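You operate a simulated robot arm through the tools that you are given. There is no shell and no other tool. Be economical: measure what you need, move in short steps, check, and stop when the job is done.

You run a simulated two-armed robot. Do the job below in one go: nothing can be reset, and whatever is moved stays where it is left.

Task
Hold the red pouch on the top of the long bench steady with one hand and open the red pouch flap with the other. Then open the right bench drawer, fetch the white bar shim marked "0.6" and stand it on the white puck, then shut the drawer. The order counts. Set down upright: white bar shim.

Only the result counts: the job must be done as asked and must still hold three seconds after the hand-in. Knocking over, shifting, dropping, spilling or breaking anything else fails it.

Robot
Two 6-joint arms with two-finger grippers on one trunk, on a base that drives. Base frame: it is fixed to the floor where the robot stands at the start and does not move with it; the origin is under the middle of the robot, x ahead of it, y to its left, z up. Readings come in mm, rad, newtons and seconds.
The left shoulder is at the start at [61, 143, 874], the right one opposite. With the tool pointing down near the work surface each hand reaches from about 280 to 700 mm from the robot's upright axis, wherever it stands, measured 20 degrees to its own side. Places, roughly: red pouch flap [800, 200, 900]; right bench drawer [400, 3700, 700]; white bar shim [500, 3750, 750]; white puck [-2250, 1000, 750]. Payload 2.45 kg a hand.
The TCP of each hand is the grasp point between the finger pads, 26 mm short of the fingertips. In the tool frame z runs along the fingers and y along their closing line. The gripper opens to 96 mm. The gripper's body begins 69 mm behind the TCP.
Orientation is told as [roll, pitch, yaw] about the base's x, y, z axes, in that order, counted from this pose: with the fingers straight down and closing along the base's y, the tool's x points along the base's -x, its y along +y and its z along -z.

Tools
- The arms move only by the tool play_rows. It takes "left_series", "right_series" or both (then of equal length, played together; a hand with none holds still); each is a list of rows, each a list of 7 numbers: the shift along the base's x, y, z in units of 20 mm (1.0 is 20 mm), then the turn, a rotation vector about the base's x, y, z in units of 4 degrees (1.0 is 4 degrees), then the finger opening in mm, from 0 to 96. In form: [[tx, ty, tz, ax, ay, az, jaw], ...]. A call has 1 to 12 rows; each row shifts and turns the commanded pose from where the row before left it. A call with a number of a shift or a turn outside -1 to 1 is refused whole. Rows are played at 5 a second. More than 50 mm and 0.15 rad between two rows, or a gripper value outside its range, and nothing of the call is played. Where a pose cannot be reached the arm comes as near as it can. A force on the tool above 40 N (or 10 N above the force at the start of the call, whichever is more), or a blocked arm, ends the call early, and 0.2 s more pass. The fingers move at their own pace and stop on an object; they squeeze with about 26 N. The grip force told is the motor's: it shows also when the fingers shut on nothing. Time passes only in rows, and 0.2 s behind the last, so rows that do not move let the fingers close. It gives the time, the measured TCP pose, the force on the tool (base axes), the opening and the grip force at its end, in the units of the frame above (readings bear some noise), with the torque about the TCP (base axes, N m) and any sound that the robot's microphone picked up.
- Cameras (640 x 400 px; columns grow to the right, rows downward): "scene" is now at [147.3, 18.3, 1497.8]; the picture's right is [0.20, -0.98, -0.00], its down [-0.56, -0.12, -0.82] and it looks along [0.80, 0.16, -0.58] (base axes); focal length 294 px, centre (320, 200). "left" rides on the left gripper at [81, -3, -98] in its tool frame; the picture's right is [0.04, 1.00, 0.00], its down [-0.73, 0.03, -0.68] and it looks along [-0.68, 0.03, 0.73] (tool axes); focal length 256 px, centre (320, 200). "right" rides on the right gripper at [81, 3, -98] in its tool frame; the picture's right is [-0.04, 1.00, 0.00], its down [-0.73, -0.03, -0.68] and it looks along [-0.68, -0.03, 0.73] (tool axes); focal length 256 px, centre (320, 200). There is no depth. A picture from a camera that has moved, and an enlarged one, comes with that camera's place and axes in the base frame and with its lens.
- capture(camera): a new picture of that camera. The clock stands still meanwhile.
- lift_body(by): slides the trunk up (or, below 0, down) by that many mm; the arms and the scene camera ride with it, the base frame stays. It gives what a move gives, with no picture.
- drive_base(legs): drives the robot by 1 to 6 legs, each [ahead, turn to the left] in mm and rad, along the robot's own axes; the way and the turn of a leg run together, so that a leg with both is an arc; at most 1500 mm and 3.142 rad a leg. The arms and the cameras ride along, it lands a little off, and it stops where it bumps. It gives what a move gives.
- pan_tilt(pan, tilt): turns the head with the scene camera to pan (to the left, within 1.501 rad either way) and tilt (down, from -0.506 to 1.204), counted from straight ahead of the robot. It gives what a move gives.
- zoom(camera, box): a new picture of the part [left, top, right, bottom] of that camera's present view, enlarged. The clock stands still meanwhile.
- close_job(): hands the job in; it is judged then, once.

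Go step by step. Nothing tells you exact positions but the pictures and the camera data: compare them with the known pose of the tool, close in by small moves and look again before you grip or let go. The budget is 165 turns and 122 pictures, counting those below and the enlarged ones. Unless the task says otherwise, let go and move clear before handing in.

The tools are called after "Request:" by a JSON object that holds its "op" and its "data". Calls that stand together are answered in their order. play_rows: Moves the arms, as the interface text tells. Its arguments: {"type":"object","properties":{"left_series":{"type":"array","items":{"type":"array","items":{"type":"number"}}},"right_series":{"type":"array","items":{"type":"array","items":{"type":"number"}}}},"required":[]} The other tools are called the same way: lift_body (by) slides the trunk up or down; drive_base (legs) drives the base; pan_tilt (pan, tilt) turns the head that bears the scene camera; capture (camera) takes a picture; zoom (camera, box) takes an enlarged picture of a part of a camera's view; close_job () hands the job in.

At the start:

```text
time_s: 0.0
left_position: [500.7, 367.4, 1185.3]
left_tcp_rot: [0.002, -0.001, 0.002]
left_wrist_force: [0.6, 0.1, 0.4]
left_torque: [0.01, 0.03, -0.03]
left_grip_width: 95.9
left_finger_force: 0.1
right_position: [434.6, -56.5, 1238.3]
right_tcp_rot: [0.0, 0.001, 0.003]
right_wrist_force: [-0.3, -0.8, 0.3]
right_torque: [-0.04, 0.02, -0.03]
right_grip_width: 95.9
right_finger_force: 0.0
trunk travel left (down, up): [-499.0, 91.0]
robot x, y, heading: [0.3, -0.5, -0.002]
head pan, tilt: [0.202, 0.613]
```

scene: 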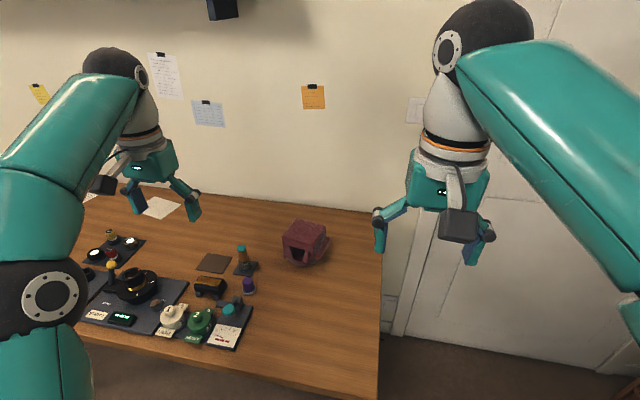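
right: 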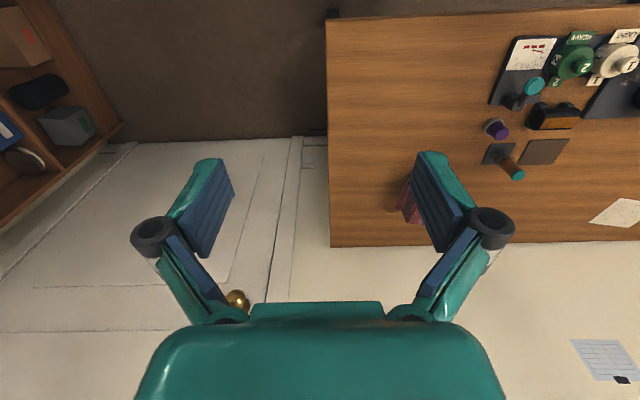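
left: 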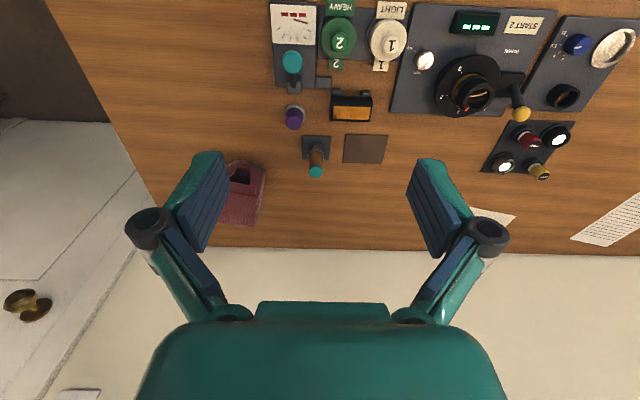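

The red pouch sits near the right far end of the bench, around [800, 0..200, 780]. I'll zoom in on it to understand its flap.

Request:
{"op": "zoom", "data": {"camera": "scene", "box": [250, 190, 370, 290]}}

Request:
{"op": "zoom", "data": {"camera": "left", "box": [180, 130, 300, 250]}}

```text
4.00 times, centred on (310, 240) of scene
camera zoom: at [147.3, 18.3, 1497.8], right [0.2, -0.98, 0.0], down [-0.56, -0.12, -0.82], along [0.8, 0.16, -0.58], focal length 1176 px, centre (360, 40)
```

zoom: 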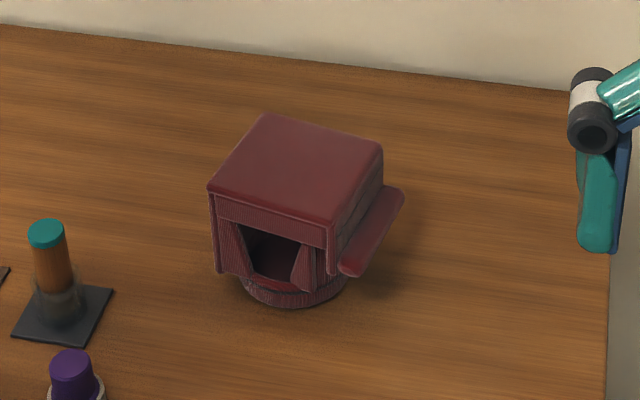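

```text
3.33 times, centred on (240, 190) of left
camera zoom: at [418.5, 362.3, 1282.2], right [-0.04, 1.0, 0.0], down [0.73, 0.03, 0.68], along [0.68, 0.03, -0.73], focal length 853 px, centre (587, 233)
```

zoom: 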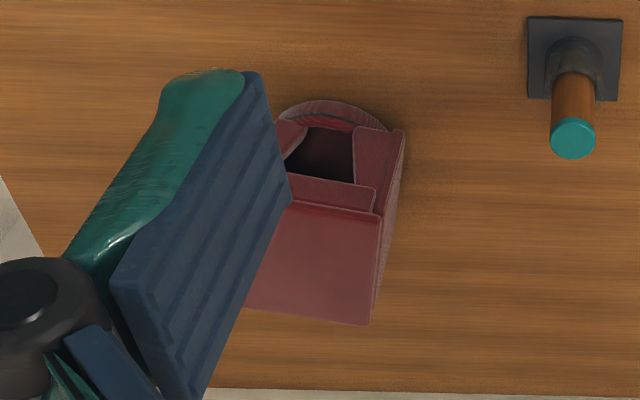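

The pouch is a box about 98 x 92 mm with its top at z≈900, front edge from (762,252) to (735,157), and a side tab on its right. I'll bring the right hand nearer for a side view.

Request:
{"op": "play_rows", "data": {"right_series": [[0.4, -0.3, -0.6, 0, 0, 1, 96], [0.4, -0.3, -0.6, 0, 0, 1, 96], [0.4, -0.3, -0.6, 0, 0, 1, 96], [0.4, -0.3, -0.6, 0, 0, 1, 96], [0.4, -0.3, -0.6, 0, 0, 1, 96], [0.4, -0.3, -0.6, 0, 0, 1, 96], [0.4, -0.3, -0.6, 0, 0, 1, 96], [0.4, -0.3, -0.6, 0, 0, 1, 96], [0.4, -0.3, -0.6, 0, 0, 1, 96], [0.4, -0.3, -0.6, 0, 0, 1, 96]]}}

Request:
{"op": "capture", "data": {"camera": "right"}}

```text
time_s: 2.2
left_position: [499.7, 367.2, 1185.1]
left_tcp_rot: [0.003, -0.001, 0.005]
left_wrist_force: [0.1, 0.4, 0.3]
left_torque: [0.04, 0.04, 0.02]
left_grip_width: 96.0
left_finger_force: 0.1
right_position: [515.1, -118.1, 1118.6]
right_tcp_rot: [0.001, 0.0, 0.702]
right_wrist_force: [0.0, 0.3, -0.3]
right_torque: [0.0, -0.01, -0.02]
right_grip_width: 96.0
right_finger_force: 0.1
trunk travel left (down, up): [-499.0, 91.0]
robot x, y, heading: [-1.5, -0.6, -0.001]
head pan, tilt: [0.202, 0.613]
```

```text
116 pictures are left
camera right: at [450.7, -168.7, 1218.3], right [-0.61, 0.79, 0.0], down [0.58, 0.45, 0.68], along [0.53, 0.42, -0.73], focal length 256 px, centre (320, 200)
```

right: 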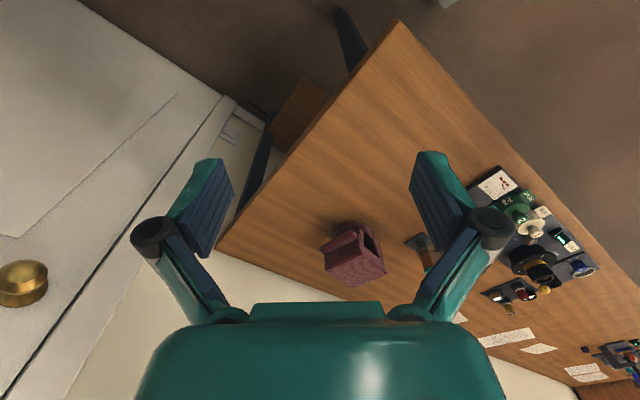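

Request:
{"op": "zoom", "data": {"camera": "right", "box": [300, 200, 410, 300]}}

```text
4.00 times, centred on (355, 250) of right
camera zoom: at [450.7, -168.7, 1218.3], right [-0.61, 0.79, 0.0], down [0.58, 0.45, 0.68], along [0.53, 0.42, -0.73], focal length 1024 px, centre (180, 0)
```

zoom: 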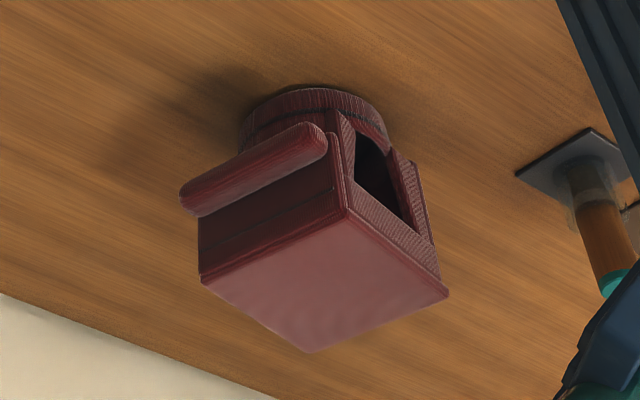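

The tab is a rounded bar along the right side of the pouch, top at about z=880, presumably the handle to hold. I'll turn the right hand so its fingers point along +y (closing vertically) for a side view.

Request:
{"op": "play_rows", "data": {"right_series": [[0.27, -0.03, -0.4, 0.975, 0.249, -0.438, 96], [0.27, -0.03, -0.4, 0.975, 0.249, -0.438, 96], [0.27, -0.03, -0.4, 0.975, 0.249, -0.438, 96], [0.27, -0.03, -0.4, 0.975, 0.249, -0.438, 96], [0.27, -0.03, -0.4, 0.975, 0.249, -0.438, 96], [0.27, -0.03, -0.4, 0.975, 0.249, -0.438, 96], [0.27, -0.03, -0.4, 0.975, 0.249, -0.438, 96], [0.27, -0.03, -0.4, 0.975, 0.249, -0.438, 96], [0.27, -0.03, -0.4, 0.975, 0.249, -0.438, 96], [0.27, -0.03, -0.4, 0.975, 0.249, -0.438, 96], [0.27, -0.03, -0.4, 0.975, 0.249, -0.438, 96], [0.27, -0.03, -0.4, 0.975, 0.249, -0.438, 96]]}}

Request:
{"op": "play_rows", "data": {"right_series": [[0.27, -0.03, -0.4, 0.975, 0.249, -0.438, 96], [0.27, -0.03, -0.4, 0.975, 0.249, -0.438, 96], [0.27, -0.03, -0.4, 0.975, 0.249, -0.438, 96], [0.27, -0.03, -0.4, 0.975, 0.249, -0.438, 96], [0.27, -0.03, -0.4, 0.975, 0.249, -0.438, 96], [0.27, -0.03, -0.4, 0.975, 0.249, -0.438, 96], [0.27, -0.03, -0.4, 0.975, 0.249, -0.438, 96], [0.27, -0.03, -0.4, 0.975, 0.249, -0.438, 96], [0.27, -0.03, -0.4, 0.975, 0.249, -0.438, 96], [0.27, -0.03, -0.4, 0.975, 0.249, -0.438, 96], [0.27, -0.03, -0.4, 0.975, 0.249, -0.438, 96]]}}

Request:
{"op": "capture", "data": {"camera": "right"}}

```text
time_s: 4.8
left_position: [501.2, 366.9, 1183.8]
left_tcp_rot: [0.002, 0.0, 0.005]
left_wrist_force: [0.3, 0.4, -0.7]
left_torque: [-0.01, 0.05, -0.03]
left_grip_width: 95.9
left_finger_force: 0.1
right_position: [579.9, -124.8, 1021.7]
right_tcp_rot: [0.823, -0.187, 0.229]
right_wrist_force: [0.1, -0.1, -1.0]
right_torque: [0.06, 0.01, -0.02]
right_grip_width: 96.1
right_finger_force: 0.0
trunk travel left (down, up): [-499.0, 91.0]
robot x, y, heading: [2.2, 1.6, -0.003]
head pan, tilt: [0.202, 0.613]
```

```text
time_s: 7.2
left_position: [500.7, 367.2, 1185.7]
left_tcp_rot: [0.002, 0.0, 0.002]
left_wrist_force: [0.6, -0.5, -0.7]
left_torque: [0.01, 0.01, 0.01]
left_grip_width: 96.0
left_finger_force: 0.2
right_position: [641.3, -130.6, 934.7]
right_tcp_rot: [1.573, 0.001, -0.199]
right_wrist_force: [-0.3, 0.2, -0.8]
right_torque: [0.02, -0.01, 0.04]
right_grip_width: 95.9
right_finger_force: 0.0
trunk travel left (down, up): [-499.0, 91.0]
robot x, y, heading: [0.9, 0.7, 0.001]
head pan, tilt: [0.202, 0.613]
```

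```text
114 pictures are left
camera right: at [541.1, -212.4, 939.2], right [0.04, -0.01, 1.0], down [0.58, -0.81, -0.03], along [0.81, 0.58, -0.03], focal length 256 px, centre (320, 200)
```

right: 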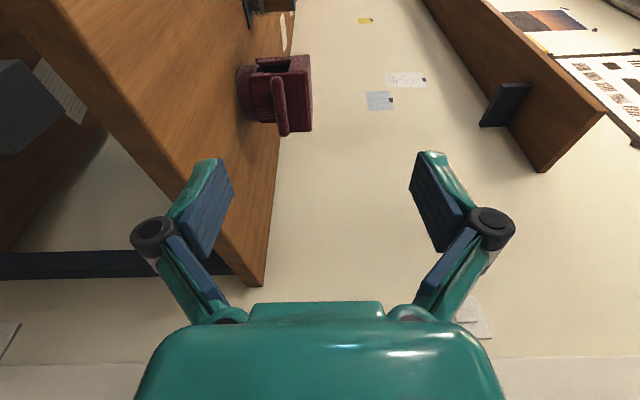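

Request:
{"op": "zoom", "data": {"camera": "right", "box": [225, 40, 335, 150]}}

```text
3.64 times, centred on (280, 95) of right
camera zoom: at [541.1, -212.4, 939.2], right [0.04, -0.01, 1.0], down [0.58, -0.81, -0.03], along [0.81, 0.58, -0.03], focal length 931 px, centre (466, 582)
```

zoom: 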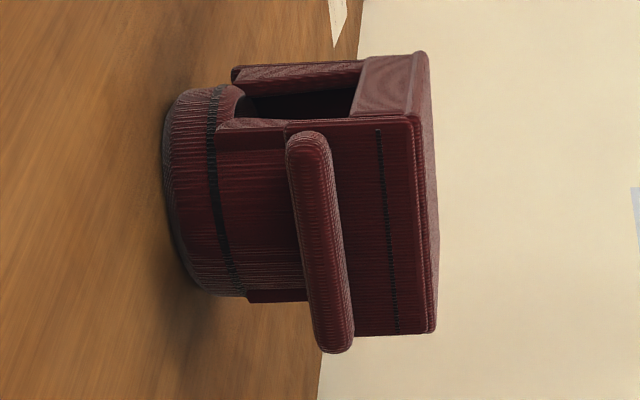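

The upper block with a side bar may itself be the flap (bar = flap handle); I need the other side to find the hinge. I'll turn the left hand likewise to view the left side.

Request:
{"op": "play_rows", "data": {"left_series": [[0.13, 0.11, -0.45, -0.975, 0.098, -0.098, 96], [0.13, 0.11, -0.45, -0.975, 0.098, -0.098, 96], [0.13, 0.11, -0.45, -0.975, 0.098, -0.098, 96], [0.13, 0.11, -0.45, -0.975, 0.098, -0.098, 96], [0.13, 0.11, -0.45, -0.975, 0.098, -0.098, 96], [0.13, 0.11, -0.45, -0.975, 0.098, -0.098, 96], [0.13, 0.11, -0.45, -0.975, 0.098, -0.098, 96], [0.13, 0.11, -0.45, -0.975, 0.098, -0.098, 96], [0.13, 0.11, -0.45, -0.975, 0.098, -0.098, 96], [0.13, 0.11, -0.45, -0.975, 0.098, -0.098, 96], [0.13, 0.11, -0.45, -0.975, 0.098, -0.098, 96], [0.13, 0.11, -0.45, -0.975, 0.098, -0.098, 96]]}}

Request:
{"op": "play_rows", "data": {"left_series": [[0.13, 0.11, -0.45, -0.975, 0.098, -0.098, 96], [0.13, 0.11, -0.45, -0.975, 0.098, -0.098, 96], [0.13, 0.11, -0.45, -0.975, 0.098, -0.098, 96], [0.13, 0.11, -0.45, -0.975, 0.098, -0.098, 96], [0.13, 0.11, -0.45, -0.975, 0.098, -0.098, 96], [0.13, 0.11, -0.45, -0.975, 0.098, -0.098, 96], [0.13, 0.11, -0.45, -0.975, 0.098, -0.098, 96], [0.13, 0.11, -0.45, -0.975, 0.098, -0.098, 96], [0.13, 0.11, -0.45, -0.975, 0.098, -0.098, 96], [0.13, 0.11, -0.45, -0.975, 0.098, -0.098, 96], [0.13, 0.11, -0.45, -0.975, 0.098, -0.098, 96]]}}

Request:
{"op": "capture", "data": {"camera": "left"}}

```text
time_s: 9.8
left_position: [509.4, 375.8, 1058.3]
left_tcp_rot: [-0.82, 0.041, -0.102]
left_wrist_force: [0.6, 0.5, -0.5]
left_torque: [0.02, 0.0, -0.01]
left_grip_width: 96.2
left_finger_force: 0.1
left hand out of reach, approached as far as the arm can: row 6, 7, 8, 9, 10, 11, 12
right_position: [639.7, -130.0, 935.4]
right_tcp_rot: [1.572, 0.002, -0.199]
right_wrist_force: [-0.1, -0.2, 1.0]
right_torque: [0.0, 0.01, -0.04]
right_grip_width: 96.1
right_finger_force: 0.0
trunk travel left (down, up): [-499.0, 91.0]
robot x, y, heading: [2.4, 1.1, -0.002]
head pan, tilt: [0.202, 0.613]
```

```text
time_s: 12.2
left_position: [472.7, 307.4, 930.7]
left_tcp_rot: [-1.568, 0.004, -0.194]
left_wrist_force: [-0.7, 0.0, 0.4]
left_torque: [0.02, -0.01, 0.03]
left_grip_width: 96.0
left_finger_force: 0.1
left hand out of reach, approached as far as the arm can: row 1, 2, 3, 4, 5, 6, 7, 8, 9, 10, 11
right_position: [640.4, -131.2, 934.7]
right_tcp_rot: [1.573, 0.001, -0.2]
right_wrist_force: [-0.1, 0.3, 0.6]
right_torque: [-0.03, -0.02, -0.01]
right_grip_width: 96.2
right_finger_force: 0.0
trunk travel left (down, up): [-499.0, 91.0]
robot x, y, heading: [-1.7, 2.2, 0.002]
head pan, tilt: [0.202, 0.613]
```

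```text
112 pictures are left
camera left: at [412.2, 416.9, 933.9], right [-0.04, 0.01, -1.0], down [0.85, 0.53, -0.03], along [0.52, -0.85, -0.03], focal length 256 px, centre (320, 200)
```

left: 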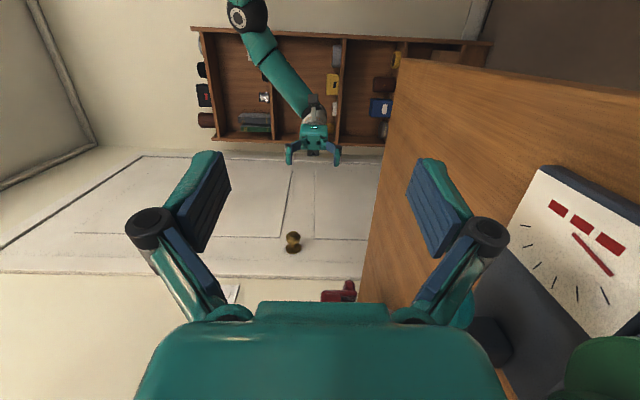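

The arm couldn't reach there; the pouch is just at the frame's lower edge. I'll yaw the left hand toward +x and raise it a little.

Request:
{"op": "play_rows", "data": {"left_series": [[0, 0.2, 0.3, 0, 0, 1, 96], [0, 0.2, 0.3, 0, 0, 1, 96], [0, 0.2, 0.3, 0, 0, 1, 96], [0, 0.2, 0.3, 0, 0, 1, 96], [0, 0.2, 0.3, 0, 0, 1, 96], [0, 0.2, 0.3, 0, 0, 1, 96], [0, 0.2, 0.3, 0, 0, 1, 96], [0, 0.2, 0.3, 0, 0, 1, 96], [0, 0.2, 0.3, 0, 0, 1, 96], [0, 0.2, 0.3, 0, 0, 1, 96], [0, 0.2, 0.3, 0, 0, 1, 96]]}}

Request:
{"op": "capture", "data": {"camera": "left"}}

```text
time_s: 14.6
left_position: [473.4, 350.0, 997.9]
left_tcp_rot: [-1.569, 0.005, 0.571]
left_wrist_force: [1.3, 0.4, 0.1]
left_torque: [0.0, -0.03, -0.05]
left_grip_width: 95.8
left_finger_force: 0.2
right_position: [640.5, -130.5, 935.8]
right_tcp_rot: [1.572, 0.0, -0.198]
right_wrist_force: [0.4, -0.2, -0.2]
right_torque: [-0.01, -0.01, -0.03]
right_grip_width: 95.8
right_finger_force: 0.2
trunk travel left (down, up): [-499.0, 91.0]
robot x, y, heading: [1.3, -1.5, 0.002]
head pan, tilt: [0.202, 0.613]
```

```text
111 pictures are left
camera left: at [351.3, 387.0, 1000.6], right [-0.04, -0.02, -1.0], down [0.25, 0.97, -0.03], along [0.97, -0.25, -0.03], focal length 256 px, centre (320, 200)
```

left: 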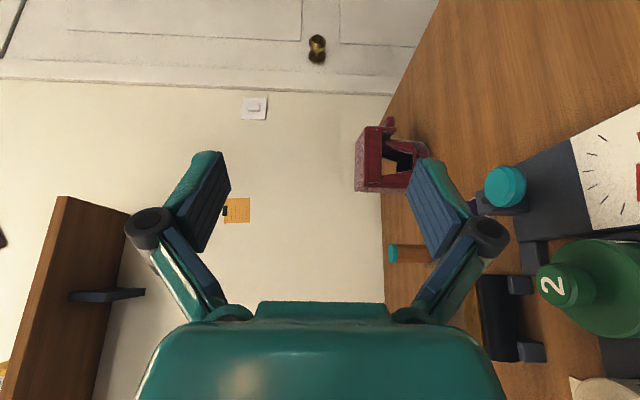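

Request:
{"op": "zoom", "data": {"camera": "left", "box": [345, 105, 435, 205]}}

```text
4.00 times, centred on (390, 155) of left
camera zoom: at [351.3, 387.0, 1000.6], right [-0.04, -0.02, -1.0], down [0.25, 0.97, -0.03], along [0.97, -0.25, -0.03], focal length 1024 px, centre (40, 380)
```

zoom: 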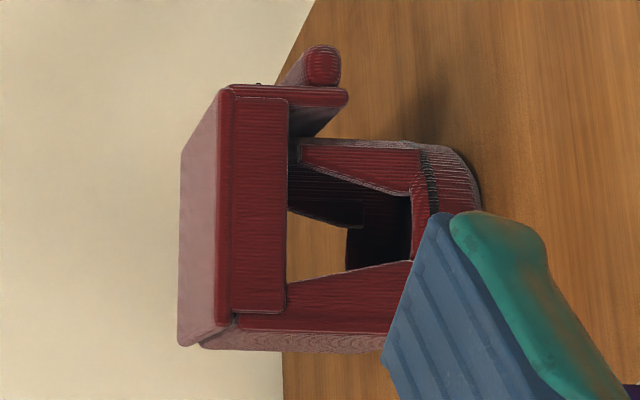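

Now it is clear: the flap is the top plate plus the right-hand skirt, hinged along the left (+y) top edge, with the bar (centre ≈ [779,136,871]) as its handle; the body's left wall (y≈236–259, z 836–885) can be gripped through the front opening. I'll test the right arm's reach at a pre-grasp before the bar.

Request:
{"op": "play_rows", "data": {"right_series": [[0.58, 0.75, -0.32, 0, 0, 0, 40], [0.58, 0.75, -0.32, 0, 0, 0, 40], [0.58, 0.75, -0.32, 0, 0, 0, 40], [0.58, 0.75, -0.32, 0, 0, 0, 40], [0.58, 0.75, -0.32, 0, 0, 0, 40], [0.58, 0.75, -0.32, 0, 0, 0, 40], [0.58, 0.75, -0.32, 0, 0, 0, 40], [0.58, 0.75, -0.32, 0, 0, 0, 40], [0.58, 0.75, -0.32, 0, 0, 0, 40], [0.58, 0.75, -0.32, 0, 0, 0, 40]]}}

Request:
{"op": "capture", "data": {"camera": "right"}}

```text
time_s: 16.8
left_position: [473.9, 350.1, 997.3]
left_tcp_rot: [-1.569, 0.003, 0.571]
left_wrist_force: [-0.7, 0.0, 0.3]
left_torque: [0.01, 0.0, -0.03]
left_grip_width: 95.9
left_finger_force: 0.0
right_position: [711.0, 7.9, 880.4]
right_tcp_rot: [1.571, 0.0, -0.199]
right_wrist_force: [-0.1, 0.7, 0.1]
right_torque: [0.02, 0.04, 0.04]
right_grip_width: 39.9
right_finger_force: 0.0
right hand out of reach, approached as far as the arm can: row 7, 8, 9, 10
trunk travel left (down, up): [-499.0, 91.0]
robot x, y, heading: [1.8, 0.6, -0.002]
head pan, tilt: [0.202, 0.613]
```

```text
109 pictures are left
camera right: at [612.4, -73.4, 884.6], right [0.04, -0.01, 1.0], down [0.58, -0.81, -0.03], along [0.81, 0.58, -0.03], focal length 256 px, centre (320, 200)
```

right: 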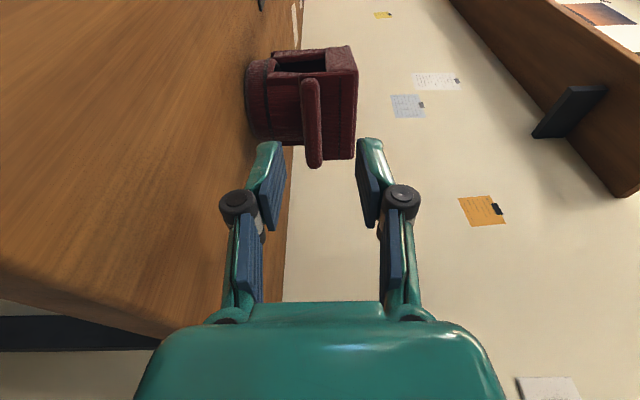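

The right arm lacks about 60 mm of reach, so the robot must go forward a bit. First a look down at the gap to the bench.

Request:
{"op": "pan_tilt", "data": {"pan": 0, "tilt": 1.2}}

Request:
{"op": "capture", "data": {"camera": "scene"}}

```text
time_s: 17.8
left_position: [473.9, 350.3, 996.3]
left_tcp_rot: [-1.57, 0.004, 0.571]
left_wrist_force: [0.4, 0.3, 0.1]
left_torque: [0.05, -0.02, -0.02]
left_grip_width: 96.1
left_finger_force: 0.0
right_position: [712.1, 7.2, 880.1]
right_tcp_rot: [1.571, 0.003, -0.2]
right_wrist_force: [0.8, -0.1, 0.5]
right_torque: [0.0, 0.0, -0.02]
right_grip_width: 39.9
right_finger_force: 0.0
trunk travel left (down, up): [-499.0, 91.0]
robot x, y, heading: [0.5, -0.4, -0.004]
head pan, tilt: [0.0, 1.201]
```

```text
108 pictures are left
camera scene: at [117.1, 0.7, 1454.3], right [0.0, -1.0, 0.0], down [-0.93, 0.0, -0.36], along [0.36, 0.0, -0.93], focal length 294 px, centre (320, 200)
```

scene: 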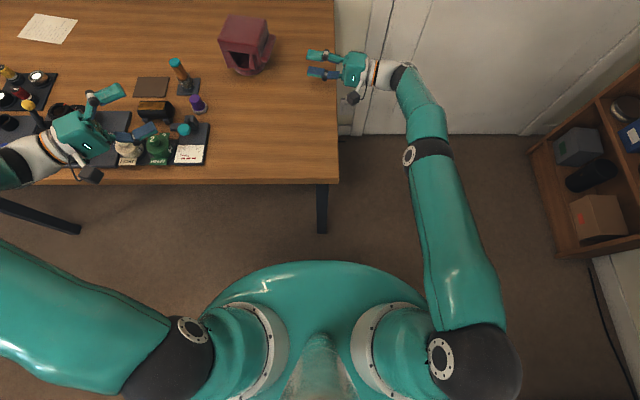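

There's ample gap: the robot front is behind x≈354 and the bench leg stands at x≈515. Driving 90 mm ahead.

Request:
{"op": "drive_base", "data": {"legs": [[90, 0]]}}

Request:
{"op": "pan_tilt", "data": {"pan": 0.2, "tilt": 0.75}}

Request:
{"op": "capture", "data": {"camera": "scene"}}

Request:
{"op": "capture", "data": {"camera": "right"}}

```text
time_s: 18.9
left_position: [565.2, 348.5, 995.7]
left_tcp_rot: [-1.568, 0.006, 0.569]
left_wrist_force: [0.4, 0.1, -0.3]
left_torque: [0.01, -0.02, -0.08]
left_grip_width: 96.1
left_finger_force: 0.0
right_position: [802.8, 6.6, 879.0]
right_tcp_rot: [1.571, 0.004, -0.198]
right_wrist_force: [0.4, -0.2, -0.6]
right_torque: [0.06, -0.02, 0.01]
right_grip_width: 39.9
right_finger_force: 0.1
trunk travel left (down, up): [-499.0, 91.0]
robot x, y, heading: [91.3, -3.1, 0.0]
head pan, tilt: [0.0, 1.201]
```

```text
time_s: 19.8
left_position: [563.7, 349.0, 997.4]
left_tcp_rot: [-1.569, 0.004, 0.569]
left_wrist_force: [-0.9, 0.4, 0.6]
left_torque: [0.02, 0.02, 0.01]
left_grip_width: 96.3
left_finger_force: 0.0
right_position: [802.1, 7.6, 880.4]
right_tcp_rot: [1.572, 0.0, -0.199]
right_wrist_force: [-0.7, 0.6, -0.2]
right_torque: [-0.01, -0.04, -0.02]
right_grip_width: 40.0
right_finger_force: 0.1
trunk travel left (down, up): [-499.0, 91.0]
robot x, y, heading: [90.4, -2.9, 0.001]
head pan, tilt: [0.201, 0.75]
```

```text
107 pictures are left
camera scene: at [232.1, 17.0, 1485.8], right [0.2, -0.98, 0.0], down [-0.67, -0.14, -0.73], along [0.72, 0.14, -0.68], focal length 294 px, centre (320, 200)
```

scene: 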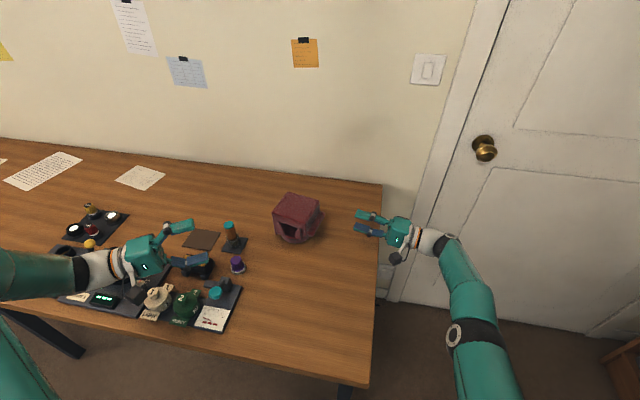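

```text
106 pictures are left
camera right: at [701.7, -74.0, 885.1], right [0.04, -0.01, 1.0], down [0.58, -0.81, -0.03], along [0.81, 0.59, -0.03], focal length 256 px, centre (320, 200)
```

right: 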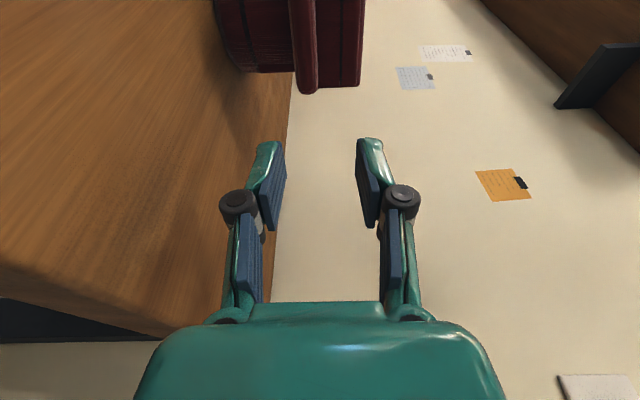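

Both arms are well placed now. I'll bring the left hand to a pitched-down pre-grasp in front of the pouch's left wall.

Request:
{"op": "play_rows", "data": {"left_series": [[0.25, -0.195, -0.13, 0.992, -0.25, 0.0575, 46], [0.25, -0.195, -0.13, 0.992, -0.25, 0.0575, 46], [0.25, -0.195, -0.13, 0.992, -0.25, 0.0575, 46], [0.25, -0.195, -0.13, 0.992, -0.25, 0.0575, 46], [0.25, -0.195, -0.13, 0.992, -0.25, 0.0575, 46], [0.25, -0.195, -0.13, 0.992, -0.25, 0.0575, 46], [0.25, -0.195, -0.13, 0.992, -0.25, 0.0575, 46], [0.25, -0.195, -0.13, 0.992, -0.25, 0.0575, 46], [0.25, -0.195, -0.13, 0.992, -0.25, 0.0575, 46], [0.25, -0.195, -0.13, 0.992, -0.25, 0.0575, 46], [0.25, -0.195, -0.13, 0.992, -0.25, 0.0575, 46]]}}

Request:
{"op": "play_rows", "data": {"left_series": [[0.25, -0.195, -0.13, 0.992, -0.25, 0.0575, 46], [0.25, -0.195, -0.13, 0.992, -0.25, 0.0575, 46], [0.25, -0.195, -0.13, 0.992, -0.25, 0.0575, 46], [0.25, -0.195, -0.13, 0.992, -0.25, 0.0575, 46], [0.25, -0.195, -0.13, 0.992, -0.25, 0.0575, 46], [0.25, -0.195, -0.13, 0.992, -0.25, 0.0575, 46], [0.25, -0.195, -0.13, 0.992, -0.25, 0.0575, 46], [0.25, -0.195, -0.13, 0.992, -0.25, 0.0575, 46], [0.25, -0.195, -0.13, 0.992, -0.25, 0.0575, 46], [0.25, -0.195, -0.13, 0.992, -0.25, 0.0575, 46], [0.25, -0.195, -0.13, 0.992, -0.25, 0.0575, 46]]}}

Request:
{"op": "capture", "data": {"camera": "left"}}

Request:
{"op": "capture", "data": {"camera": "scene"}}

```text
time_s: 22.2
left_position: [617.7, 305.6, 968.4]
left_tcp_rot: [-0.98, -0.552, 0.446]
left_wrist_force: [-0.1, -0.1, -0.1]
left_torque: [-0.01, 0.01, 0.02]
left_grip_width: 45.9
left_finger_force: 0.1
right_position: [801.4, 6.7, 881.3]
right_tcp_rot: [1.574, 0.002, -0.2]
right_wrist_force: [-0.3, -0.1, -0.9]
right_torque: [0.0, 0.0, 0.04]
right_grip_width: 40.0
right_finger_force: 0.1
trunk travel left (down, up): [-499.0, 91.0]
robot x, y, heading: [85.8, -1.6, -0.002]
head pan, tilt: [0.201, 0.75]
```

```text
time_s: 24.6
left_position: [678.5, 278.6, 949.9]
left_tcp_rot: [-0.017, -0.868, -0.185]
left_wrist_force: [0.5, -0.9, 0.5]
left_torque: [0.01, -0.01, -0.01]
left_grip_width: 45.9
left_finger_force: 0.1
left hand out of reach, approached as far as the arm can: row 11
right_position: [800.1, 6.4, 880.4]
right_tcp_rot: [1.571, 0.0, -0.2]
right_wrist_force: [0.2, -0.1, -0.3]
right_torque: [0.0, 0.0, -0.02]
right_grip_width: 39.9
right_finger_force: 0.0
trunk travel left (down, up): [-499.0, 91.0]
robot x, y, heading: [89.3, 1.9, 0.004]
head pan, tilt: [0.201, 0.75]
```

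```text
105 pictures are left
camera left: at [552.0, 299.9, 950.4], right [0.17, 0.98, -0.04], down [-0.03, 0.05, 1.0], along [0.98, -0.17, 0.04], focal length 256 px, centre (320, 200)
```

left: 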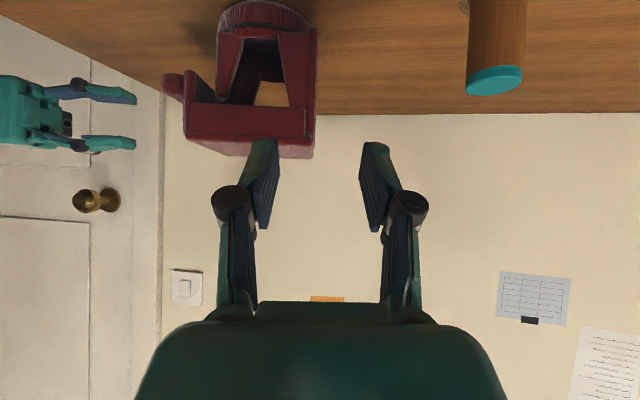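

```text
104 pictures are left
camera scene: at [232.0, 17.4, 1485.9], right [0.2, -0.98, 0.0], down [-0.67, -0.14, -0.73], along [0.72, 0.15, -0.68], focal length 294 px, centre (320, 200)
```

scene: 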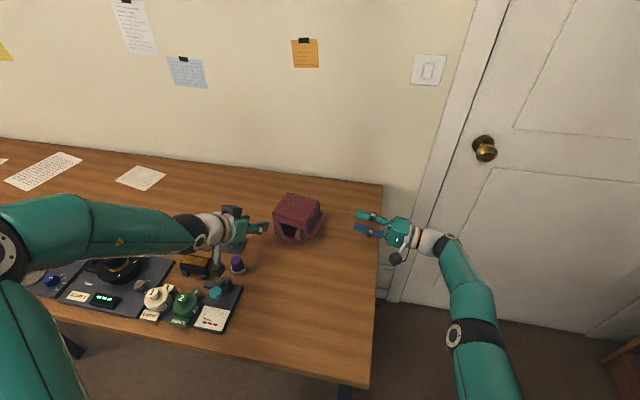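

A clear front view: left wall front centre ≈ (757,246), z 840–880. I'll step the left hand onto the approach line.

Request:
{"op": "play_rows", "data": {"left_series": [[0.37, -0.37, -0.65, 0, 0, 0, 46], [0.37, -0.37, -0.65, 0, 0, 0, 46], [0.37, -0.37, -0.65, 0, 0, 0, 46]]}}

Request:
{"op": "capture", "data": {"camera": "left"}}

```text
time_s: 25.4
left_position: [712.2, 283.6, 926.2]
left_tcp_rot: [-0.011, -0.869, -0.185]
left_wrist_force: [0.6, -0.6, -0.1]
left_torque: [0.0, 0.01, 0.0]
left_grip_width: 46.0
left_finger_force: 0.1
left hand out of reach, approached as far as the arm can: row 1, 2, 3
right_position: [803.0, 6.4, 880.7]
right_tcp_rot: [1.573, 0.002, -0.198]
right_wrist_force: [-1.3, 0.5, -0.5]
right_torque: [0.05, -0.03, -0.02]
right_grip_width: 40.1
right_finger_force: 0.0
trunk travel left (down, up): [-499.0, 91.0]
robot x, y, heading: [89.2, -3.4, 0.002]
head pan, tilt: [0.201, 0.75]
```

```text
103 pictures are left
camera left: at [585.6, 304.5, 927.8], right [0.17, 0.99, -0.04], down [-0.04, 0.04, 1.0], along [0.99, -0.17, 0.04], focal length 256 px, centre (320, 200)
```

left: 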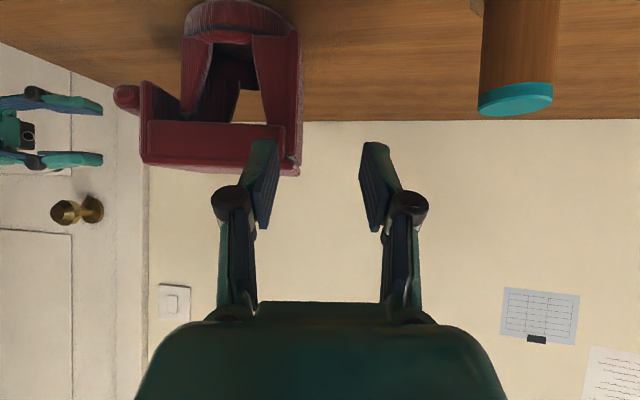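

The left wrist hits a joint limit in this arm configuration. I'll retreat up to a tool-down pose to re-approach with another elbow posture.

Request:
{"op": "play_rows", "data": {"left_series": [[-0.47, 0.215, 0.86, 0, 0, 0, 46], [-0.47, 0.215, 0.86, 0.09, 0.96, 0.196, 46], [-0.47, 0.215, 0.86, 0.09, 0.96, 0.196, 46], [-0.47, 0.215, 0.86, 0.09, 0.96, 0.196, 46], [-0.47, 0.215, 0.86, 0.09, 0.96, 0.196, 46], [-0.47, 0.215, 0.86, 0.09, 0.96, 0.196, 46], [-0.47, 0.215, 0.86, 0.09, 0.96, 0.196, 46], [-0.47, 0.215, 0.86, 0.09, 0.96, 0.196, 46], [-0.47, 0.215, 0.86, 0.09, 0.96, 0.196, 46], [-0.47, 0.215, 0.86, 0.09, 0.96, 0.196, 46], [-0.47, 0.215, 0.86, 0.09, 0.96, 0.196, 46], [-0.47, 0.215, 0.86, 0.09, 0.96, 0.196, 46]]}}

Request:
{"op": "play_rows", "data": {"left_series": [[-0.2, 0.1, 0.5, 0.09, 0.96, 0.196, 46], [-0.2, 0.1, 0.5, 0.09, 0.96, 0.196, 46], [0, 0, 0, 0, 0, 0, 46]]}}

Request:
{"op": "capture", "data": {"camera": "scene"}}

```text
time_s: 28.0
left_position: [619.5, 298.0, 1110.1]
left_tcp_rot: [-0.146, -0.285, -0.059]
left_wrist_force: [0.3, -0.5, -0.4]
left_torque: [-0.02, 0.01, -0.02]
left_grip_width: 45.8
left_finger_force: 0.0
left hand out of reach, approached as far as the arm can: row 2, 3, 4, 5
right_position: [801.0, 7.9, 880.5]
right_tcp_rot: [1.572, 0.002, -0.198]
right_wrist_force: [0.0, 0.2, 0.4]
right_torque: [0.0, -0.01, 0.01]
right_grip_width: 40.1
right_finger_force: 0.0
trunk travel left (down, up): [-499.0, 91.0]
robot x, y, heading: [85.8, -4.9, -0.002]
head pan, tilt: [0.201, 0.75]
```

```text
time_s: 28.8
left_position: [613.0, 301.5, 1130.2]
left_tcp_rot: [-0.142, -0.15, -0.034]
left_wrist_force: [0.2, 0.4, -0.6]
left_torque: [-0.02, -0.02, 0.0]
left_grip_width: 46.0
left_finger_force: 0.2
right_position: [800.7, 6.8, 879.7]
right_tcp_rot: [1.573, 0.002, -0.198]
right_wrist_force: [0.3, 0.5, -0.6]
right_torque: [-0.02, -0.02, -0.04]
right_grip_width: 40.1
right_finger_force: 0.2
trunk travel left (down, up): [-499.0, 91.0]
robot x, y, heading: [84.6, 1.8, 0.001]
head pan, tilt: [0.201, 0.75]
```

```text
102 pictures are left
camera scene: at [232.0, 17.1, 1485.9], right [0.2, -0.98, 0.0], down [-0.67, -0.14, -0.73], along [0.72, 0.15, -0.68], focal length 294 px, centre (320, 200)
```

scene: 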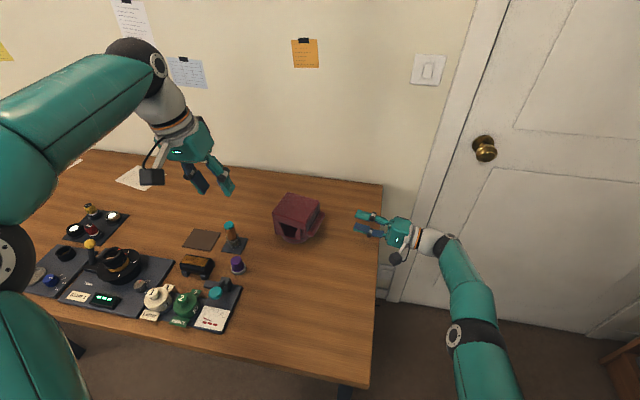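

The left arm is back in an elbow-up posture. I'll pitch it and bring it onto the approach line again.

Request:
{"op": "play_rows", "data": {"left_series": [[0.33, -0.19, -0.9, 0.18, -0.94, -0.2, 46], [0.33, -0.19, -0.9, 0.18, -0.94, -0.2, 46], [0.33, -0.19, -0.9, 0.18, -0.94, -0.2, 46], [0.33, -0.19, -0.9, 0.18, -0.94, -0.2, 46], [0.33, -0.19, -0.9, 0.18, -0.94, -0.2, 46], [0.33, -0.19, -0.9, 0.18, -0.94, -0.2, 46], [0.33, -0.19, -0.9, 0.18, -0.94, -0.2, 46], [0.33, -0.19, -0.9, 0.18, -0.94, -0.2, 46], [0.33, -0.19, -0.9, 0.18, -0.94, -0.2, 46], [0.33, -0.19, -0.9, 0.18, -0.94, -0.2, 46], [0.33, -0.19, -0.9, 0.18, -0.94, -0.2, 46]]}}

Request:
{"op": "capture", "data": {"camera": "left"}}

Request:
{"op": "capture", "data": {"camera": "scene"}}

```text
time_s: 31.2
left_position: [673.2, 274.5, 953.3]
left_tcp_rot: [0.135, -0.741, -0.282]
left_wrist_force: [0.0, 0.2, -0.3]
left_torque: [0.01, 0.02, 0.03]
left_grip_width: 46.0
left_finger_force: 0.1
left hand out of reach, approached as far as the arm can: row 10, 11
right_position: [801.1, 7.3, 881.1]
right_tcp_rot: [1.573, 0.002, -0.199]
right_wrist_force: [-1.0, 0.5, 0.3]
right_torque: [-0.01, 0.02, -0.01]
right_grip_width: 40.1
right_finger_force: 0.0
trunk travel left (down, up): [-499.0, 91.0]
robot x, y, heading: [92.8, -0.6, -0.0]
head pan, tilt: [0.201, 0.75]
```

```text
101 pictures are left
camera left: at [548.0, 292.4, 968.8], right [0.16, 0.98, 0.07], down [0.06, -0.08, 0.99], along [0.99, -0.15, -0.08], focal length 256 px, centre (320, 200)
```

left: 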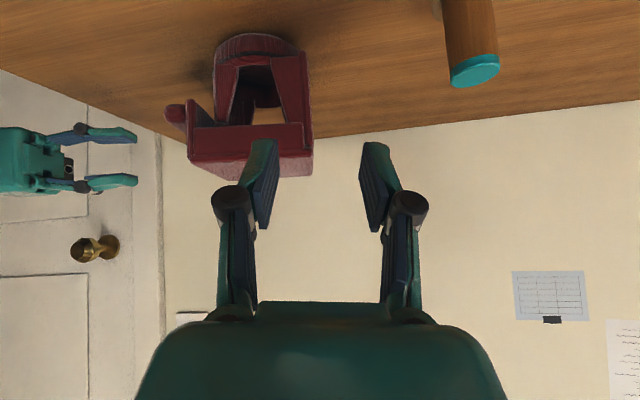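

```text
100 pictures are left
camera scene: at [232.4, 17.1, 1485.9], right [0.2, -0.98, 0.0], down [-0.67, -0.14, -0.73], along [0.72, 0.15, -0.68], focal length 294 px, centre (320, 200)
```

scene: 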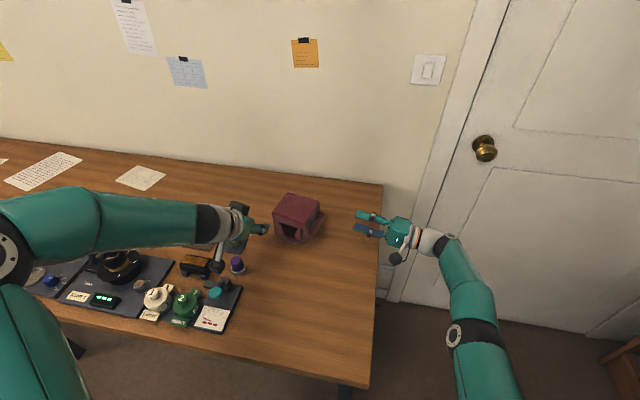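

The wrist still saturates with fingers yawed to -y. I'll try the same pitch with the yaw turned back toward +y to see what is reachable.

Request:
{"op": "play_rows", "data": {"left_series": [[0, 0, 0, 0, 0, 1, 46], [0, 0, 0, 0, 0, 1, 46], [0, 0, 0, 0, 0, 1, 46], [0, 0, 0, 0, 0, 1, 46], [0, -0.5, 0, 0, 0, 0, 46], [0, -0.5, 0, 0, 0, 0, 46]]}}

Request:
{"op": "play_rows", "data": {"left_series": [[0, 0, 0, -1, -0.3, 0, 46], [0, 0, 0, -1, -0.3, 0, 46], [0, 0, 0, 0, -1, 0, 46], [0, 0, -0.5, 0, 0, 0, 46], [0, 0, -0.5, 0, 0, 0, 46]]}}

```text
time_s: 32.6
left_position: [674.1, 253.2, 953.9]
left_tcp_rot: [0.136, -0.741, -0.002]
left_wrist_force: [0.7, 0.1, 0.2]
left_torque: [-0.02, -0.01, -0.02]
left_grip_width: 45.8
left_finger_force: 0.1
right_position: [801.8, 6.5, 880.4]
right_tcp_rot: [1.573, 0.003, -0.198]
right_wrist_force: [-0.2, -0.4, -0.2]
right_torque: [-0.02, -0.02, -0.02]
right_grip_width: 39.9
right_finger_force: 0.1
trunk travel left (down, up): [-499.0, 91.0]
robot x, y, heading: [88.0, 0.8, 0.002]
head pan, tilt: [0.201, 0.75]
```

```text
time_s: 33.8
left_position: [676.1, 254.7, 934.5]
left_tcp_rot: [-0.075, -0.845, 0.143]
left_wrist_force: [-0.6, -0.3, 0.6]
left_torque: [0.02, 0.0, 0.01]
left_grip_width: 45.6
left_finger_force: 0.2
right_position: [801.6, 6.7, 881.5]
right_tcp_rot: [1.572, 0.0, -0.199]
right_wrist_force: [0.7, -0.2, 0.0]
right_torque: [-0.01, 0.0, -0.01]
right_grip_width: 40.1
right_finger_force: 0.0
trunk travel left (down, up): [-499.0, 91.0]
robot x, y, heading: [91.9, 1.2, 0.004]
head pan, tilt: [0.201, 0.75]
```

That pose is reachable. Now probing how far I can yaw back.

Request:
{"op": "play_rows", "data": {"left_series": [[0.2, 0, -0.3, 0, 0, -1, 46], [0.2, 0, -0.3, 0, 0, -1, 46], [0.2, 0, -0.3, 0, 0, -1, 46]]}}

Request:
{"op": "play_rows", "data": {"left_series": [[0.2, 0, -0.3, 0, 0, -1, 46], [0, 0, 0, 0, 0, -1, 46]]}}

Request:
{"op": "capture", "data": {"camera": "left"}}

```text
time_s: 34.6
left_position: [696.0, 239.2, 930.0]
left_tcp_rot: [-0.057, -0.828, -0.068]
left_wrist_force: [-0.4, 0.7, -1.1]
left_torque: [0.01, -0.02, 0.01]
left_grip_width: 46.0
left_finger_force: 0.2
left hand out of reach, approached as far as the arm can: row 3
right_position: [801.9, 7.7, 881.1]
right_tcp_rot: [1.571, 0.002, -0.199]
right_wrist_force: [0.0, -0.5, 0.5]
right_torque: [0.0, 0.0, -0.04]
right_grip_width: 39.9
right_finger_force: 0.1
trunk travel left (down, up): [-499.0, 91.0]
robot x, y, heading: [91.0, -2.5, -0.003]
head pan, tilt: [0.201, 0.75]
```

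```text
time_s: 35.2
left_position: [690.3, 164.2, 949.0]
left_tcp_rot: [-0.067, -0.838, -0.207]
left_wrist_force: [-0.3, 0.3, 0.4]
left_torque: [-0.01, 0.0, 0.05]
left_grip_width: 46.1
left_finger_force: 0.0
left hand out of reach, approached as far as the arm can: row 1, 2
right_position: [802.1, 5.5, 881.1]
right_tcp_rot: [1.573, 0.002, -0.199]
right_wrist_force: [0.2, 0.6, -0.1]
right_torque: [-0.02, 0.04, -0.02]
right_grip_width: 39.9
right_finger_force: 0.1
trunk travel left (down, up): [-499.0, 91.0]
robot x, y, heading: [90.4, 1.4, 0.001]
head pan, tilt: [0.201, 0.75]
```

```text
99 pictures are left
camera left: at [565.2, 193.0, 954.3], right [0.23, 0.97, -0.07], down [0.0, 0.07, 1.0], along [0.97, -0.23, 0.01], focal length 256 px, centre (320, 200)
```

left: 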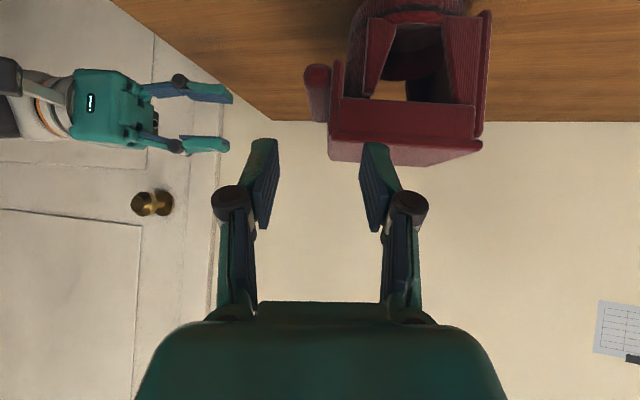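

There's an unreachable pocket near the shoulder axis. Lowering the trunk 150 mm should move the wrist out of it; first I raise both hands by as much.

Request:
{"op": "play_rows", "data": {"left_series": [[-0.5, 0.5, 1, 0, 0, 0, 46], [-0.5, 0.5, 1, 0, 0, 0, 46], [-0.5, 0.5, 1, 0, 0, 0, 46], [-0.5, 0.5, 1, 0, 0, 0, 46], [-0.5, 0.5, 1, 0, 0, 0, 46], [-0.5, 0.5, 1, 0, 0, 0, 46], [-0.5, 0.5, 1, 0, 0, 0, 46], [-0.5, 0.5, 1, 0, 0, 0, 46]], "right_series": [[-0.5, -0.5, 1, 0, 0, 0, 40], [-0.5, -0.5, 1, 0, 0, 0, 40], [-0.5, -0.5, 1, 0, 0, 0, 40], [-0.5, -0.5, 1, 0, 0, 0, 40], [-0.5, 0, 1, 0, 0, 0, 40], [0, 0, 1, 0, 0, 0, 40], [0, 0, 1, 0, 0, 0, 40], [0, 0, 1, 0, 0, 0, 40]]}}

```text
time_s: 37.0
left_position: [636.2, 229.4, 1054.9]
left_tcp_rot: [-0.076, -0.845, -0.205]
left_wrist_force: [-0.1, 0.2, -0.2]
left_torque: [-0.03, 0.02, -0.02]
left_grip_width: 46.2
left_finger_force: 0.1
left hand out of reach, approached as far as the arm can: row 3, 4, 5, 6
right_position: [751.4, -34.1, 1041.1]
right_tcp_rot: [1.573, 0.001, -0.199]
right_wrist_force: [0.3, -0.3, -0.2]
right_torque: [0.01, -0.01, -0.01]
right_grip_width: 40.0
right_finger_force: 0.0
trunk travel left (down, up): [-499.0, 91.0]
robot x, y, heading: [89.9, 0.8, 0.007]
head pan, tilt: [0.201, 0.75]
```

Lowering the trunk by 130 mm.

Request:
{"op": "lift_body", "data": {"by": -130}}

Request:
{"op": "capture", "data": {"camera": "scene"}}

```text
time_s: 38.6
left_position: [635.3, 229.6, 925.5]
left_tcp_rot: [-0.075, -0.843, -0.206]
left_wrist_force: [0.2, 0.0, 0.4]
left_torque: [0.03, -0.02, 0.01]
left_grip_width: 46.0
left_finger_force: 0.1
right_position: [752.1, -34.8, 910.8]
right_tcp_rot: [1.574, -0.001, -0.199]
right_wrist_force: [0.6, 0.2, 0.6]
right_torque: [-0.01, -0.01, 0.02]
right_grip_width: 40.0
right_finger_force: 0.0
trunk travel left (down, up): [-369.0, 221.0]
robot x, y, heading: [92.0, 0.1, 0.0]
head pan, tilt: [0.201, 0.75]
```

```text
98 pictures are left
camera scene: at [231.7, 17.0, 1356.0], right [0.2, -0.98, 0.0], down [-0.67, -0.14, -0.73], along [0.72, 0.15, -0.68], focal length 294 px, centre (320, 200)
```

scene: 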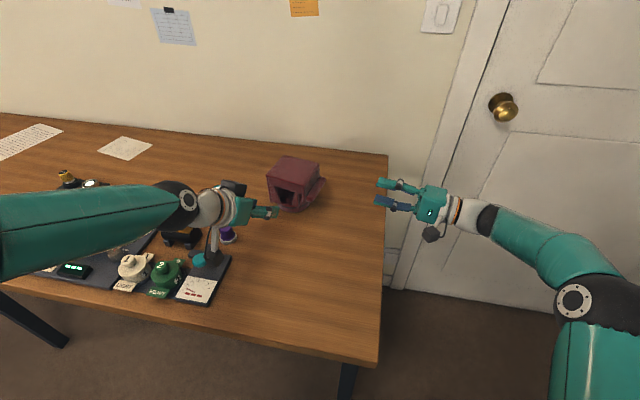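

Moving the left hand onto the approach line and trimming its roll.

Request:
{"op": "play_rows", "data": {"left_series": [[0.81, 0.33, -0.1, 0.175, -0.04, 0.2, 46], [0.81, 0.33, -0.1, 0.175, -0.04, 0.2, 46], [0.81, 0.33, -0.1, 0.175, -0.04, 0.2, 46], [0.81, 0.33, -0.1, 0.175, -0.04, 0.2, 46]]}}

Request:
{"op": "capture", "data": {"camera": "left"}}

```text
time_s: 39.6
left_position: [701.7, 254.8, 915.2]
left_tcp_rot: [0.0, -0.846, -0.207]
left_wrist_force: [-0.3, -0.2, -0.3]
left_torque: [0.0, -0.04, 0.04]
left_grip_width: 46.1
left_finger_force: 0.1
right_position: [752.5, -33.6, 910.1]
right_tcp_rot: [1.573, 0.001, -0.2]
right_wrist_force: [-0.2, -0.4, -1.0]
right_torque: [-0.03, -0.01, 0.02]
right_grip_width: 40.0
right_finger_force: 0.2
trunk travel left (down, up): [-369.0, 221.0]
robot x, y, heading: [89.0, 2.1, 0.002]
head pan, tilt: [0.201, 0.75]
```

```text
97 pictures are left
camera left: at [575.5, 276.6, 919.5], right [0.18, 0.98, -0.03], down [-0.01, 0.03, 1.0], along [0.98, -0.18, 0.02], focal length 256 px, centre (320, 200)
```

left: 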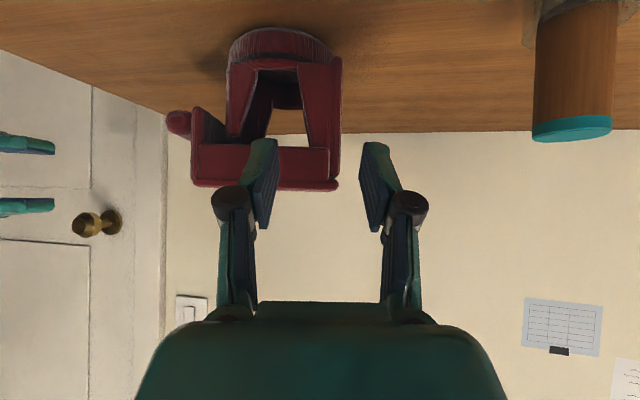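

The wall is centred at y≈245, opening z≈829–885. Advancing along the fingers.

Request:
{"op": "play_rows", "data": {"left_series": [[0.513, -0.083, -0.51, 0, 0, 0, 46], [0.513, -0.083, -0.51, 0, 0, 0, 46], [0.513, -0.083, -0.51, 0, 0, 0, 46]]}}

Request:
{"op": "capture", "data": {"camera": "left"}}

Request:
{"op": "zoom", "data": {"camera": "scene", "box": [210, 130, 350, 260]}}

```text
time_s: 40.4
left_position: [730.4, 250.1, 884.4]
left_tcp_rot: [0.002, -0.844, -0.208]
left_wrist_force: [-0.5, 0.3, 0.3]
left_torque: [-0.02, -0.01, 0.01]
left_grip_width: 45.8
left_finger_force: 0.0
right_position: [752.4, -33.8, 909.5]
right_tcp_rot: [1.572, 0.002, -0.199]
right_wrist_force: [0.7, -0.6, 0.2]
right_torque: [-0.04, 0.01, 0.0]
right_grip_width: 39.7
right_finger_force: 0.1
trunk travel left (down, up): [-369.0, 221.0]
robot x, y, heading: [87.3, 2.3, 0.008]
head pan, tilt: [0.201, 0.75]
```

```text
96 pictures are left
camera left: at [605.3, 271.8, 888.2], right [0.18, 0.98, -0.03], down [-0.01, 0.03, 1.0], along [0.98, -0.18, 0.02], focal length 256 px, centre (320, 200)
```

left: 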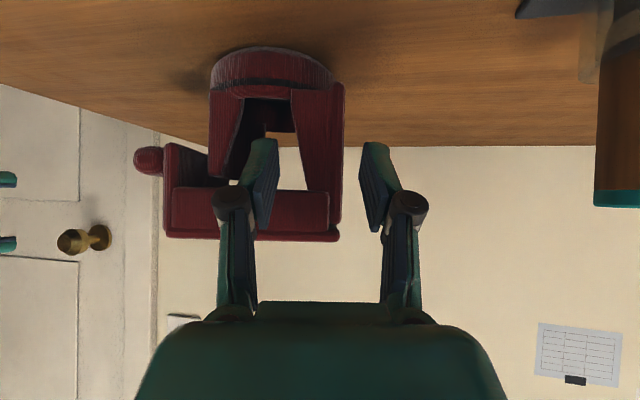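

```text
3.08 times, centred on (280, 195) of scene
camera zoom: at [232.4, 17.1, 1355.9], right [0.2, -0.98, 0.0], down [-0.67, -0.14, -0.73], along [0.72, 0.15, -0.68], focal length 904 px, centre (443, 215)
```

zoom: 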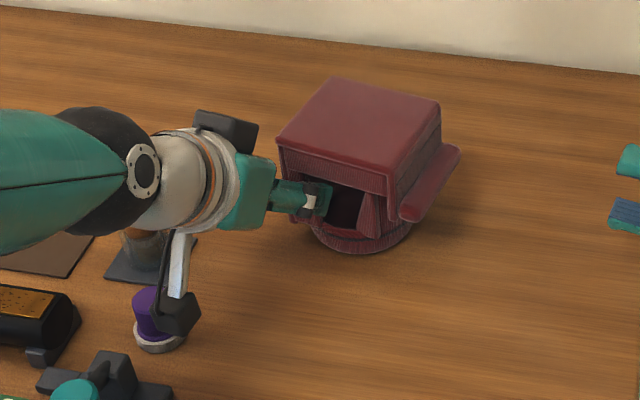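

Aligned; two more rows in, then close.

Request:
{"op": "play_rows", "data": {"left_series": [[0.55, -0.1, -0.48, 0, 0, 0, 46], [0.55, -0.1, -0.48, 0, 0, 0, 46]]}}

Request:
{"op": "capture", "data": {"camera": "left"}}

```text
time_s: 41.0
left_position: [753.4, 244.8, 867.5]
left_tcp_rot: [0.0, -0.845, -0.205]
left_wrist_force: [0.1, 0.3, -0.5]
left_torque: [-0.01, -0.02, -0.03]
left_grip_width: 45.8
left_finger_force: 0.1
right_position: [752.0, -33.9, 911.1]
right_tcp_rot: [1.572, 0.003, -0.199]
right_wrist_force: [-0.3, -0.5, 0.6]
right_torque: [0.0, -0.03, 0.02]
right_grip_width: 40.3
right_finger_force: 0.0
trunk travel left (down, up): [-369.0, 221.0]
robot x, y, heading: [89.7, 0.6, -0.005]
head pan, tilt: [0.201, 0.75]
```

```text
94 pictures are left
camera left: at [627.0, 267.2, 870.3], right [0.18, 0.98, -0.03], down [-0.02, 0.03, 1.0], along [0.98, -0.18, 0.02], focal length 256 px, centre (320, 200)
```

left: 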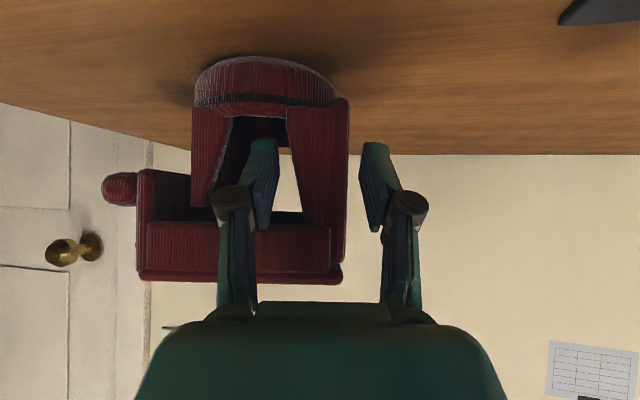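

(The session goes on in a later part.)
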